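You operate a simulated robot arm through the tools that you are given. There is no shell and no other tool. Be economical: measure what you need, move in short steps, check, and stop when the job is done.

The job below is to be done with a simulated robot arm. You get a single attempt, and the scene is never put back.

## Task
Take the grey relay and leave it on top of the white module on the top of the short bench.
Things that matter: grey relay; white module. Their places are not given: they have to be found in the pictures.

The check looks at the end state, three seconds after you hand in, the way a careful person would. Anything else that was tipped, shoved, dropped, spilled or broken makes it a failure.

## Robot
A 6-joint arm with a two-finger parallel gripper, fixed in place. Base frame: the origin is at the foot of the arm, x ahead of it, y to its left, z up. Readings come in m, rad, newtons and seconds.
With the tool pointing down near the work surface it reaches from about 0.22 to 0.62 m from the base axis. Its first joint turns from -1.152 to 1.152 rad. Payload 2.7 kg.
The TCP is the grasp point between the finger pads, 0.023 m short of the fingertips. In the tool frame z runs along the fingers and y along their closing line. The gripper opens to 0.094 m. The fingers are 0.038 m wide and 0.01 m thick; the gripper's body (0.054 by 0.096 m) begins 0.039 m behind the TCP.
Orientation is that of the tool frame in the base frame, as a unit quaternion [x, y, z, w]. With the fingers straight down and closing along the base's y, the tool's x points along the base's -x, its y along +y and its z along -z.

## Interface
- The arm moves only by the tool arm_command. Its argument "moves" is a list of rows, each an object (a shift or turn left out is 0, a gripper value left out holds the last) with "grip": the gripper command, from -1 (shut) to 1 (fully open), values between in proportion; "dp": the shift along the base's x, y, z in m, a list of three; "rotation": the turn, a rotation vector about the base's x, y, z in rad, a list of three. In form: [{"grip": grip, "dp": [x, y, z], "rotation": [ax, ay, az]}, ...]. A call has 1 to 10 rows; each row is the pose to reach, as a shift and turn from the pose commanded when the call began. A row lasts 0.2 s, in which the tool goes at most 0.05 m and 0.15 rad; a call with a longer step from one row to the next is refused whole, and so is a gripper value outside its range. A pose out of reach is approached as far as the arm can. The call stops where the force on the tool passes 40 N (or 10 N more than at its start, if that is more) or the arm is blocked; 0.2 s more then pass. Each finger travels about 0.045 m/s and halts on what it meets, pressing with about 45 N; the grip force reading is that of the motor and also rises with nothing between the fingers. The clock runs only during rows and for 0.2 s after the last one: add rows that repeat a pose to give the fingers time. The reply holds the time, the measured pose of the TCP, the force on the tool along the base axes, the opening and the grip force, in the units named above and with some noise.
- Cameras (640 x 400 px; columns grow to the right, rows downward): "scene" is fixed at [0.0579, -0.4232, 1.3947]; the picture's right is [0.89, -0.45, 0.00], its down [-0.29, -0.59, -0.75] and it looks along [0.34, 0.67, -0.66] (base axes); focal length 373 px, centre (320, 200). "wrist" rides on the gripper at [-0.039, 0, -0.044] in the tool frame; the picture's right is [0.00, -1.00, 0.00], its down [0.97, 0.00, -0.24] and it looks along [0.24, 0.00, 0.97] (tool axes); focal length 218 px, centre (320, 200).
- get_image(camera): a new picture of that camera. It takes no simulated time.
- probe_pixels(camera, pixels): there is no depth. For up to 12 entries [column, row, z] of the newest picture of that camera ("zoom" is the newest enlarged one), the place [x, y] in the base frame at which the ray of that pixel passes the height z, good to about 0.002 m. It takes no simulated time.
- enlarge(camera, box): a new picture of the part [left, top, right, bottom] of that camera's present view, enlarged. It takes no simulated time.
- close_job(): hands the job in; it is judged then, once.

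Work in short steps. Measure before you move; look again where a grasp or a placing could have gone wrong, and mend it. You have 60 turns and 20 pictures in all, those below and enlarged ones among them. Open the gripper and draw the arm clear of the work before you hand the job in, unless the task says otherwise; then end with one line.

The tools are called after ">>>" as name(argument=value, ...) on one line, values as JSON. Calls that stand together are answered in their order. arm_command: Moves the arm, as the interface text tells. Its arguments: {"type":"object","properties":{"moves":{"type":"array"}},"required":["moves"]} The other tools are called the same way: get_image (camera) takes a picture; probe_pixels (camera, pixels) gives the place at which the rays of pixels pass given heights; enlarge (camera, box) takes an enlarged picture of a part of a camera's view; close_job () hands the job in.

At the start:

```text
time: 0.0
position: [0.3399, 0.1471, 0.9772]
ee_rot: [0.0, 1.0, -0.001, -0.001]
ft_force: [0.0, -0.3, -0.8]
grip_width: 0.0941
grip_force: 0.2
```

scene: 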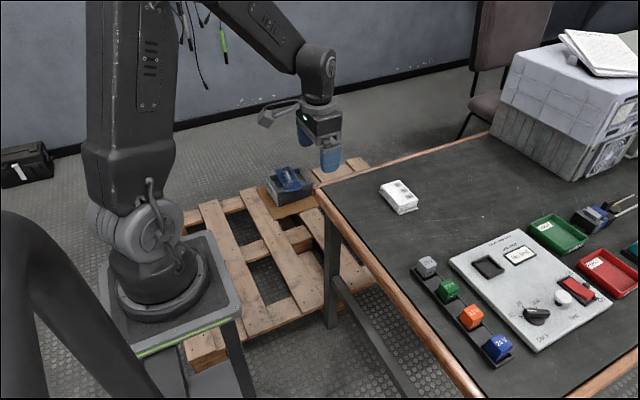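
wrist: 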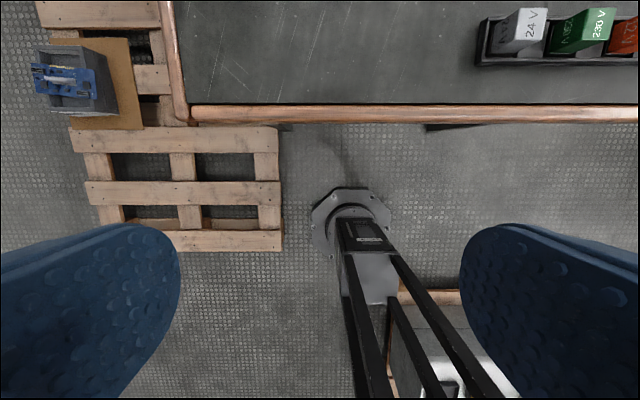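

The grey relay appears to sit in a rack near (427,265) and the white module near (399,196). I'll enlarge both.

>>> enlarge(camera="scene", box=[360, 160, 540, 380])

>>> probe_pixels(camera="scene", pixels=[[427, 265, 0.76], [399, 196, 0.74], [447, 289, 0.76], [470, 316, 0.76], [496, 346, 0.76], [427, 265, 0.72], [320, 187, 0.72]])

```text
1.82 times, centred on (450, 270) of scene
```

zoom: 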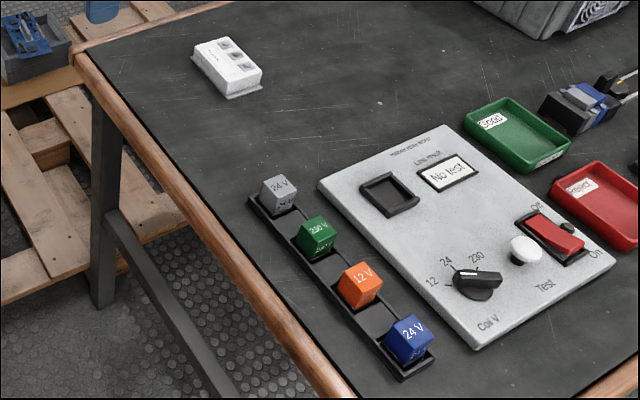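

```text
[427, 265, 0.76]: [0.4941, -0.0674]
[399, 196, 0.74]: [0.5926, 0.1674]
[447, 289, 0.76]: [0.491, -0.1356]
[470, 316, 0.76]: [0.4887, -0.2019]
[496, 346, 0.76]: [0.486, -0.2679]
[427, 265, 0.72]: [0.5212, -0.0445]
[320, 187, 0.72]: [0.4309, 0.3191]
```

Relay is near (0.50,-0.06), module near (0.59,0.167). I'll move the arm so the wrist camera sees both.

>>> arm_command(moves=[{"grip": 1, "dp": [0.04, -0.02, 0]}, {"dp": [0.08, -0.04, 0]}, {"dp": [0.12, -0.06, 0]}, {"dp": [0.15, -0.09, 0]}, {"dp": [0.15, -0.09, 0]}])

>>> get_image(camera="wrist")

```text
time: 1.2
position: [0.4891, 0.0612, 0.9746]
ee_rot: [0.0, 1.0, 0.0, 0.0]
ft_force: [0.3, 0.5, 0.0]
grip_width: 0.094
grip_force: 0.0
```

```text
16 pictures are left
```

wrist: 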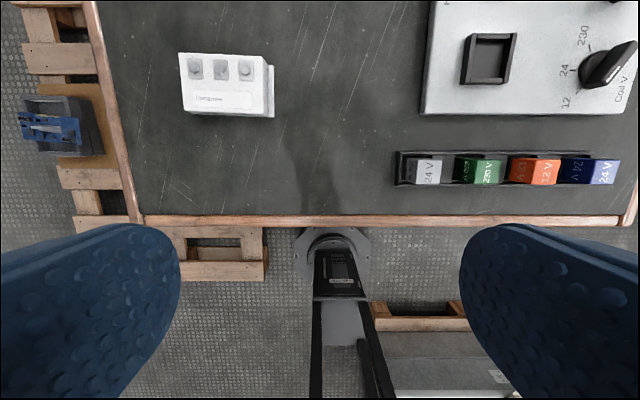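

Both are visible: relay at ~(422,170), module at ~(225,83). I enlarge to get edges.

>>> enlarge(camera="wrist", box=[380, 130, 508, 210])

>>> enlarge(camera="scene", box=[376, 176, 472, 306])

>>> enlarge(camera="wrist", box=[160, 40, 288, 120])

```text
5.00 times, centred on (444, 170) of wrist
```

zoom: 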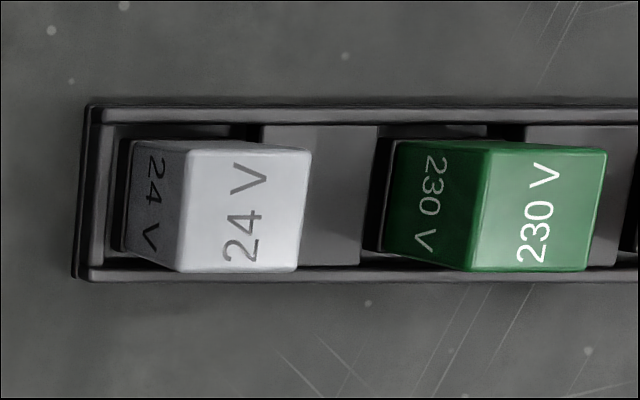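

```text
3.08 times, centred on (424, 241) of scene
```

zoom: 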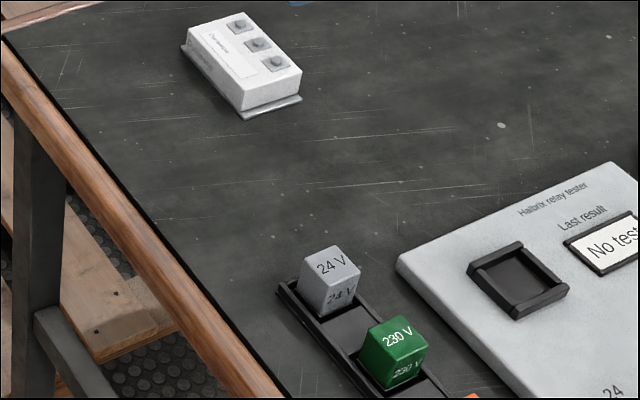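

```text
5.00 times, centred on (224, 80) of wrist
```

zoom: 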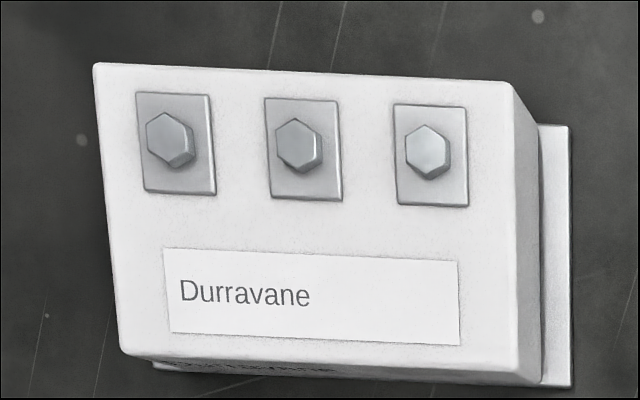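

Probing relay top corners in both cameras at several heights to solve the height, and the module's top corners too.

>>> probe_pixels(camera="wrist", pixels=[[418, 160, 0.76], [442.2, 160, 0.76], [439.4, 184.4, 0.76], [416.6, 184.4, 0.76], [418, 160, 0.78], [442.2, 160, 0.78], [439.4, 184.4, 0.78], [416.6, 184.4, 0.78], [396, 151, 0.73], [396, 186, 0.73]])

>>> probe_pixels(camera="scene", pixels=[[417.5, 261.8, 0.76], [431.1, 255.6, 0.76], [437.3, 263.7, 0.76], [424.6, 270.2, 0.76], [417.5, 261.8, 0.78], [431.1, 255.6, 0.78], [437.3, 263.7, 0.78], [424.6, 270.2, 0.78], [379.9, 188.5, 0.75], [397.7, 180, 0.75], [418.1, 198, 0.75], [398.7, 211, 0.75]])

>>> probe_pixels(camera="zoom", pixels=[[95, 65, 0.75], [505, 82, 0.75], [518, 370, 0.75], [122, 353, 0.75], [95, 65, 0.77], [505, 82, 0.77], [518, 370, 0.77], [122, 353, 0.77], [164, 249, 0.75], [457, 262, 0.75], [135, 190, 0.75], [468, 207, 0.75]])

```text
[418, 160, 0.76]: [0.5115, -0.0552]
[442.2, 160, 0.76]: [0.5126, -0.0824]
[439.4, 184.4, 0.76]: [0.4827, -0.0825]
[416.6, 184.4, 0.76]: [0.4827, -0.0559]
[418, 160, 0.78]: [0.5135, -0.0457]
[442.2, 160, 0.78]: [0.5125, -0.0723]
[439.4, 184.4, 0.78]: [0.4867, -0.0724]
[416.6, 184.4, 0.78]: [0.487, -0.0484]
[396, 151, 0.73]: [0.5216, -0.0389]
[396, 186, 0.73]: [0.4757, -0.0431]
```

```text
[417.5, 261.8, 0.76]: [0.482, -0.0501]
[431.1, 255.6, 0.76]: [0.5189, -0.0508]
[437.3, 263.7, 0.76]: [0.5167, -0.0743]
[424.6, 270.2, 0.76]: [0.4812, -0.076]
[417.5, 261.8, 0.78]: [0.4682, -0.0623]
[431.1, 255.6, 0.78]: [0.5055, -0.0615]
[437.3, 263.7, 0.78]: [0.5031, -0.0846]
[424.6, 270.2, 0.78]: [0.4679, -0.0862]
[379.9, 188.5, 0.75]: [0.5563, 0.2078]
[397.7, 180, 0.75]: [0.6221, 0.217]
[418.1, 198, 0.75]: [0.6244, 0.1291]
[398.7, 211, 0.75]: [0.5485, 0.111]
```

```text
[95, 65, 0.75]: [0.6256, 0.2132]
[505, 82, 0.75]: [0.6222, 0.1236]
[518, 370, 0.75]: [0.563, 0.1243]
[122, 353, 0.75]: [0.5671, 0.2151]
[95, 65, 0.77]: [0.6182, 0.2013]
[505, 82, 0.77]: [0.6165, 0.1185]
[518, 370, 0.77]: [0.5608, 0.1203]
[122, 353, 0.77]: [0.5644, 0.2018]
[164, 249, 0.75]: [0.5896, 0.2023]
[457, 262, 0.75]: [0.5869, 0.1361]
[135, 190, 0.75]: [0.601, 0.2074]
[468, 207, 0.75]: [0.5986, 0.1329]
```

Relay top is at ≈(0.497,-0.066), z≈0.766, about 0.028 wide, with ~0.035 of gap to the green one. I move above it with the gripper part open, then check.

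>>> arm_command(moves=[{"grip": 0.2, "dp": [0.003, -0.04, 0]}, {"dp": [0.006, -0.08, 0]}, {"dp": [0.008, -0.125, 0]}, {"dp": [0.008, -0.125, -0.04]}, {"dp": [0.008, -0.125, -0.08]}, {"dp": [0.008, -0.125, -0.11]}, {"dp": [0.008, -0.125, -0.11]}, {"dp": [0.008, -0.125, -0.11]}])

>>> get_image(camera="wrist")

```text
time: 3.0
position: [0.4986, -0.0682, 0.8663]
ee_rot: [0.0, 1.0, 0.0, 0.0]
ft_force: [0.3, -0.8, 0.5]
grip_width: 0.0566
grip_force: 0.1
```

```text
12 pictures are left
```

wrist: 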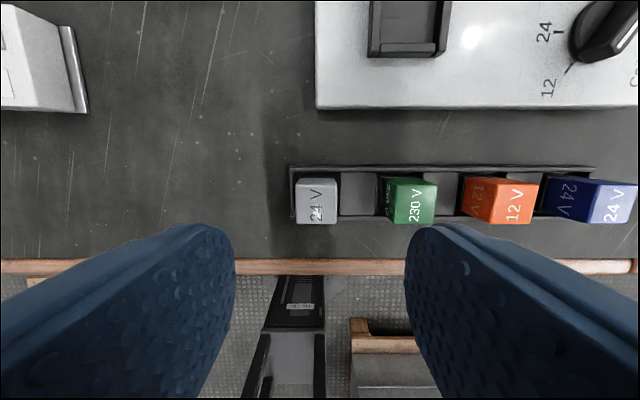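

Relay top spans about (296–337, 178–224) px. I probe its corners and the tray edges.

>>> probe_pixels(camera="wrist", pixels=[[296, 178, 0.766], [337, 178, 0.766], [336, 224, 0.766], [296, 224, 0.766], [290, 167, 0.735], [290, 222, 0.735], [435, 180, 0.766], [394, 180, 0.766]])

>>> enlarge(camera="wrist", box=[272, 150, 400, 230])

```text
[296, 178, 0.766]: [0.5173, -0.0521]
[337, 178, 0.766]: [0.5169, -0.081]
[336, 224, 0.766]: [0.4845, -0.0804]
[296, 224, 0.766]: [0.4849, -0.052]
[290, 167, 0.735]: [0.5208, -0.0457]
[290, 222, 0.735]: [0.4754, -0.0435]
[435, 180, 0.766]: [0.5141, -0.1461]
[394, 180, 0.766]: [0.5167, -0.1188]
```

```text
5.00 times, centred on (336, 190) of wrist
```

zoom: 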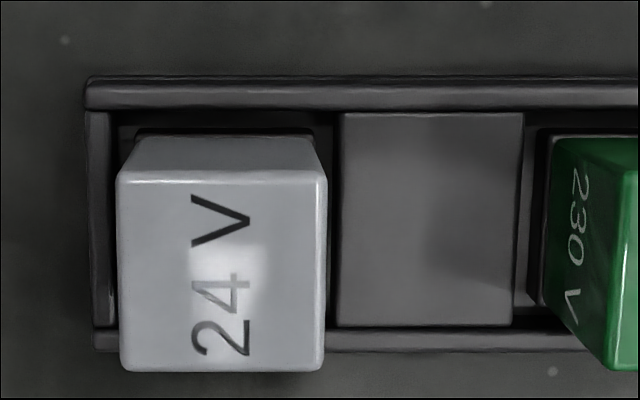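

Relay centre ≈(0.499,-0.0665), aligned within 2 mm. I descend so the tips reach about z 0.748, then close.

>>> arm_command(moves=[{"dp": [0, 0.0015, -0.04]}, {"dp": [0, 0.0015, -0.07]}, {"dp": [0, 0.0015, -0.085]}, {"dp": [0, 0.0015, -0.096]}, {"dp": [0, 0.0015, -0.096]}])

>>> enlarge(camera="scene", box=[376, 196, 504, 306])

```text
time: 4.2
position: [0.498, -0.0658, 0.7694]
ee_rot: [0.0, 1.0, 0.0, 0.0]
ft_force: [0.3, 0.5, 0.3]
grip_width: 0.0566
grip_force: 0.0
```

```text
3.64 times, centred on (440, 251) of scene
```

zoom: 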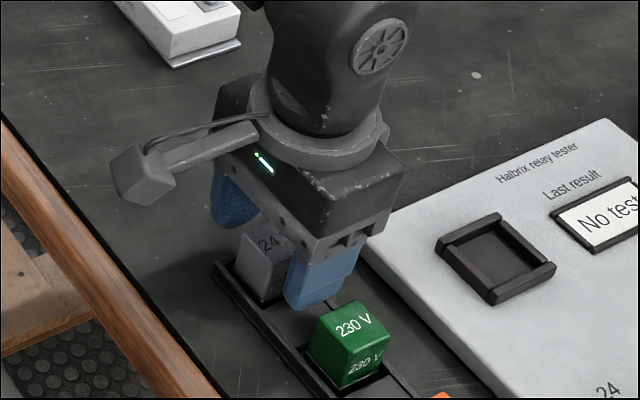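

The fingers straddle the relay, clear of the green one. Closing.

>>> arm_command(moves=[{"grip": -1}, {"grip": -1}, {"grip": -1}, {"grip": -1}, {"grip": -1}])

```text
time: 5.4
position: [0.4979, -0.065, 0.7709]
ee_rot: [0.0, 1.0, 0.0, 0.0]
ft_force: [-0.6, 0.8, 0.5]
grip_width: 0.029
grip_force: 44.8
```

Held at 29 mm width. I lift it straight up slowly.

>>> arm_command(moves=[{"dp": [0, 0, 0.01]}, {"dp": [0, 0, 0.025]}, {"dp": [0, 0, 0.05]}, {"dp": [0, 0, 0.08]}, {"dp": [0, 0, 0.11]}, {"dp": [0, 0, 0.11]}])

>>> enlarge(camera="scene", box=[376, 156, 504, 306])

```text
time: 6.8
position: [0.4989, -0.065, 0.8804]
ee_rot: [0.0, 1.0, 0.0, 0.0]
ft_force: [-0.2, -0.1, -0.4]
grip_width: 0.0293
grip_force: 45.2
```

```text
2.67 times, centred on (440, 231) of scene
```

zoom: 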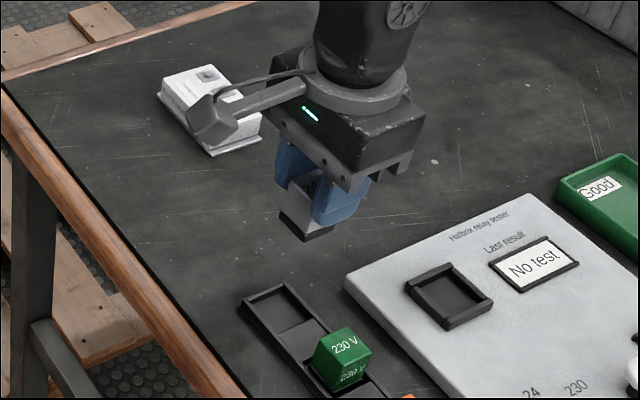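

Relay is lifted out with its dark base. I move toward the module at height and stop short to look with the wrist camera.

>>> arm_command(moves=[{"dp": [0.005, 0.045, 0]}, {"dp": [0.01, 0.09, 0]}, {"dp": [0.015, 0.135, 0]}, {"dp": [0.025, 0.18, 0]}, {"dp": [0.035, 0.225, 0]}, {"dp": [0.035, 0.232, 0]}, {"dp": [0.035, 0.232, 0]}])

>>> get_image(camera="wrist")

```text
time: 8.4
position: [0.533, 0.1651, 0.8808]
ee_rot: [-0.001, 1.0, 0.0, 0.0]
ft_force: [0.0, -0.7, -0.1]
grip_width: 0.0291
grip_force: 45.4
```

```text
8 pictures are left
```

wrist: 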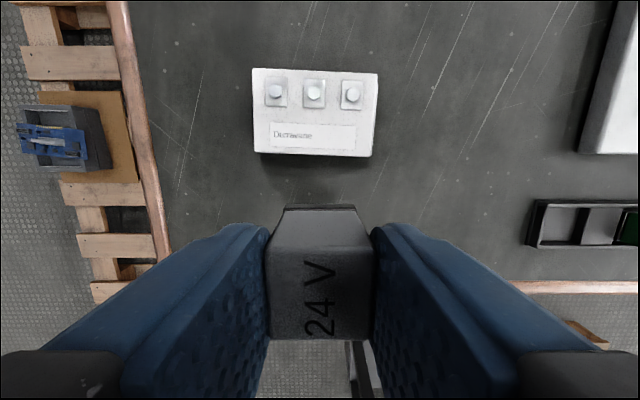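

Module top corners are near (252,69),(378,74),(372,157),(254,152). Probing them at two heights, along with the bolt plates' lower edge.

>>> probe_pixels(camera="wrist", pixels=[[252, 69, 0.75], [378, 74, 0.75], [372, 157, 0.75], [254, 152, 0.75], [252, 69, 0.77], [378, 74, 0.77], [372, 157, 0.77], [254, 152, 0.77], [314, 108, 0.75], [314, 123, 0.75], [314, 152, 0.75]])

>>> enlarge(camera="scene", box=[366, 166, 446, 216])

```text
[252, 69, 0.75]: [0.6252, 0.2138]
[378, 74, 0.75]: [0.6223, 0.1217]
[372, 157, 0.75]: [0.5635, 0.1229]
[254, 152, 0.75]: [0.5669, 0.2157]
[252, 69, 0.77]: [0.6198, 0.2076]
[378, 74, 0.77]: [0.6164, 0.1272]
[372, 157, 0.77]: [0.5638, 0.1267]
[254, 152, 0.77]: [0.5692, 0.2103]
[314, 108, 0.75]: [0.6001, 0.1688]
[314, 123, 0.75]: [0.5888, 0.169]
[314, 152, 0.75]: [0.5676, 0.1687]
```

```text
8.00 times, centred on (406, 191) of scene
```

zoom: 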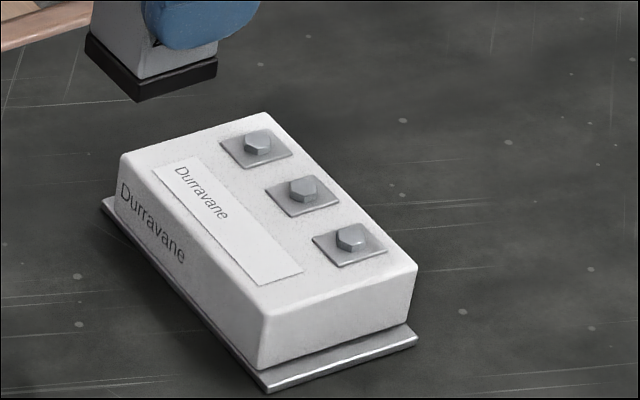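

Corners agree with the earlier view at z=0.75, so the module top is 0.75; free flat strip is x≈0.565–0.600 in front of the bolt plates. I measure the held relay's flange (bottom corners (87,52),(137,102),(217,77) in the zoom).

>>> probe_pixels(camera="zoom", pixels=[[87, 52, 0.834], [137, 102, 0.834], [217, 77, 0.834], [87, 52, 0.828], [137, 102, 0.828], [217, 77, 0.828], [87, 52, 0.84], [137, 102, 0.84], [217, 77, 0.84], [122, 158, 0.75], [255, 315, 0.75], [312, 240, 0.75]])

```text
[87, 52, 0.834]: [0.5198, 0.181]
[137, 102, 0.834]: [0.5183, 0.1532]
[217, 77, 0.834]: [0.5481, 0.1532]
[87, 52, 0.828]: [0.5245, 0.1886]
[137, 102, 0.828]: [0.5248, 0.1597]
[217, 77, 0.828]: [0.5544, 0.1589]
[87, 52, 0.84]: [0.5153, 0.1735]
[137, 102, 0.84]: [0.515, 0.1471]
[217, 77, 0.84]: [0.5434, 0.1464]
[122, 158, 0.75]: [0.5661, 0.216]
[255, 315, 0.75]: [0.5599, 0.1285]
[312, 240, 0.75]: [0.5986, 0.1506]
```

Flange is ~0.030 square, centred on the TCP, bottom ≈0.046 below it. Target TCP (0.581,0.166), with contact at z≈0.796; I go to z≈0.806 first.

>>> arm_command(moves=[{"dp": [0.025, 0.001, 0]}, {"dp": [0.048, 0.001, 0]}, {"dp": [0.048, 0.001, -0.03]}, {"dp": [0.048, 0.001, -0.055]}, {"dp": [0.048, 0.001, -0.074]}, {"dp": [0.048, 0.001, -0.074]}, {"dp": [0.048, 0.001, -0.074]}])

>>> enlarge(camera="scene", box=[366, 156, 446, 216])

```text
time: 10.0
position: [0.5784, 0.1681, 0.807]
ee_rot: [-0.001, 1.0, 0.0, 0.0]
ft_force: [0.6, 0.2, -0.8]
grip_width: 0.0291
grip_force: 45.2
```

```text
6.67 times, centred on (406, 186) of scene
```

zoom: 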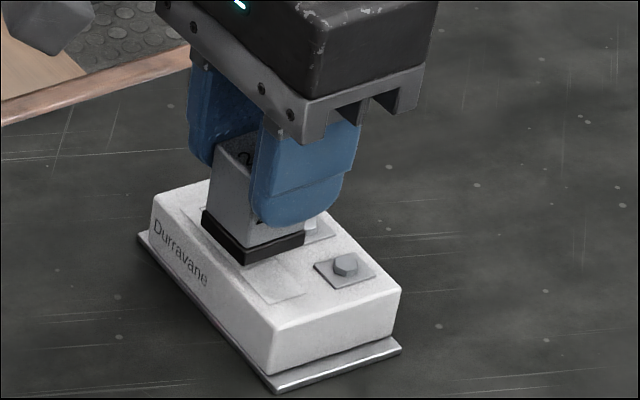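

Looks aligned; I probe the flange bottom corners to confirm x extents before lowering.

>>> probe_pixels(camera="zoom", pixels=[[203, 227, 0.761], [245, 265, 0.761], [305, 243, 0.761], [203, 227, 0.758], [245, 265, 0.758], [305, 243, 0.758]])

```text
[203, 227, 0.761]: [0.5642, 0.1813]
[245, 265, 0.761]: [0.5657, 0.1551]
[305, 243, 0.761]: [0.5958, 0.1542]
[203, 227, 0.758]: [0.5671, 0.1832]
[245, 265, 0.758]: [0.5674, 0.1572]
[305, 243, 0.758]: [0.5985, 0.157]
```

Flange spans x≈0.565–0.596, inside the flat strip. Lowering in small steps.

>>> arm_command(moves=[{"dp": [0.0005, -0.001, -0.004]}, {"dp": [0.0005, -0.001, -0.007]}, {"dp": [0.0005, -0.001, -0.009]}, {"dp": [0.0005, -0.001, -0.009]}])

```text
time: 11.0
position: [0.5802, 0.1653, 0.7986]
ee_rot: [-0.001, 1.0, 0.001, -0.001]
ft_force: [0.6, -0.2, 0.0]
grip_width: 0.0292
grip_force: 45.0
```

No contact yet; continuing 1 mm at a time.

>>> arm_command(moves=[{"dp": [0, 0, -0.001]}, {"dp": [0, 0, -0.002]}, {"dp": [0, 0, -0.002]}])

```text
time: 11.8
position: [0.5798, 0.1654, 0.7971]
ee_rot: [0.0, 1.0, 0.0, 0.0]
ft_force: [-1.4, -0.4, 3.1]
grip_width: 0.0289
grip_force: 45.3
```

Force of ~3 N suggests touching; half a millimetre more to confirm.

>>> arm_command(moves=[{"dp": [0, 0, -0.0005]}, {"dp": [0, 0, -0.0005]}])

```text
time: 12.4
position: [0.5819, 0.1655, 0.7967]
ee_rot: [0.0, 1.0, 0.001, 0.001]
ft_force: [-3.4, -0.9, 13.3]
grip_width: 0.0291
grip_force: 45.2
```

Contact confirmed (13 N). I ease back slightly and open gradually to about 0.055.

>>> arm_command(moves=[{"dp": [0, 0, 0.0005]}, {"grip": -0.2, "dp": [0, 0, 0.0005]}, {"grip": 0.2, "dp": [0, 0, 0.0005]}, {"grip": 0.2, "dp": [0, 0, 0.0005]}, {"grip": 0.2, "dp": [0, 0, 0.0005]}])

>>> enlarge(camera="scene", box=[366, 156, 446, 216])

```text
time: 13.6
position: [0.5807, 0.1656, 0.7955]
ee_rot: [0.0, 1.0, 0.0, -0.001]
ft_force: [0.2, 0.7, -0.2]
grip_width: 0.0561
grip_force: 0.1
```

```text
6.67 times, centred on (406, 186) of scene
```

zoom: 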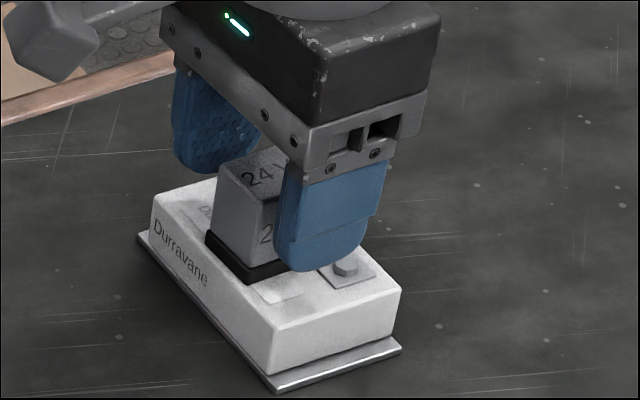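

The relay stands upright on the module and the fingers are free. I rise straight up, then pull back.

>>> arm_command(moves=[{"grip": 0.2, "dp": [0, 0, 0.02]}, {"dp": [0, 0, 0.05]}, {"dp": [0, 0, 0.09]}, {"dp": [0, 0, 0.13]}, {"dp": [0, 0, 0.17]}, {"grip": 1, "dp": [-0.04, 0, 0.18]}, {"dp": [-0.08, 0, 0.18]}, {"dp": [-0.12, 0, 0.18]}, {"dp": [-0.16, 0, 0.18]}, {"dp": [-0.16, 0, 0.18]}])

>>> get_image(camera="scene")

>>> enlarge(camera="scene", box=[366, 156, 446, 216])

```text
time: 15.8
position: [0.4214, 0.1659, 0.9751]
ee_rot: [0.001, 1.0, 0.0, 0.0]
ft_force: [-0.1, 0.6, -0.3]
grip_width: 0.0943
grip_force: 0.1
```

```text
4 pictures are left
```

scene: 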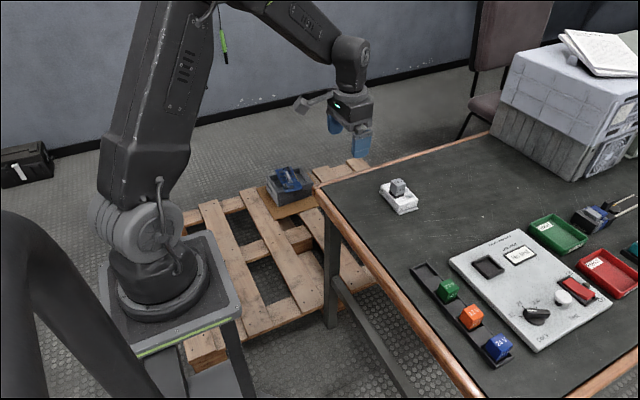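

```text
6.67 times, centred on (406, 186) of scene
```

zoom: 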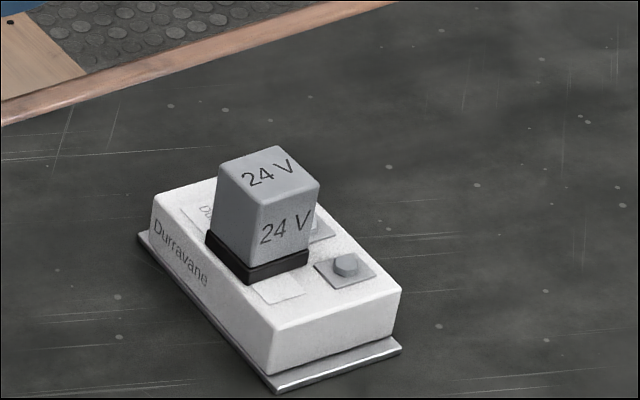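

The relay stands flat on the module at about (398,186), the other parts look undisturbed, and the arm is clear with the gripper open. Handing in.

>>> close_job()

```text
The job is handed in.
```

The grey relay is standing upright on top of the white module, on the flat strip in front of its bolts, and nothing else was disturbed.
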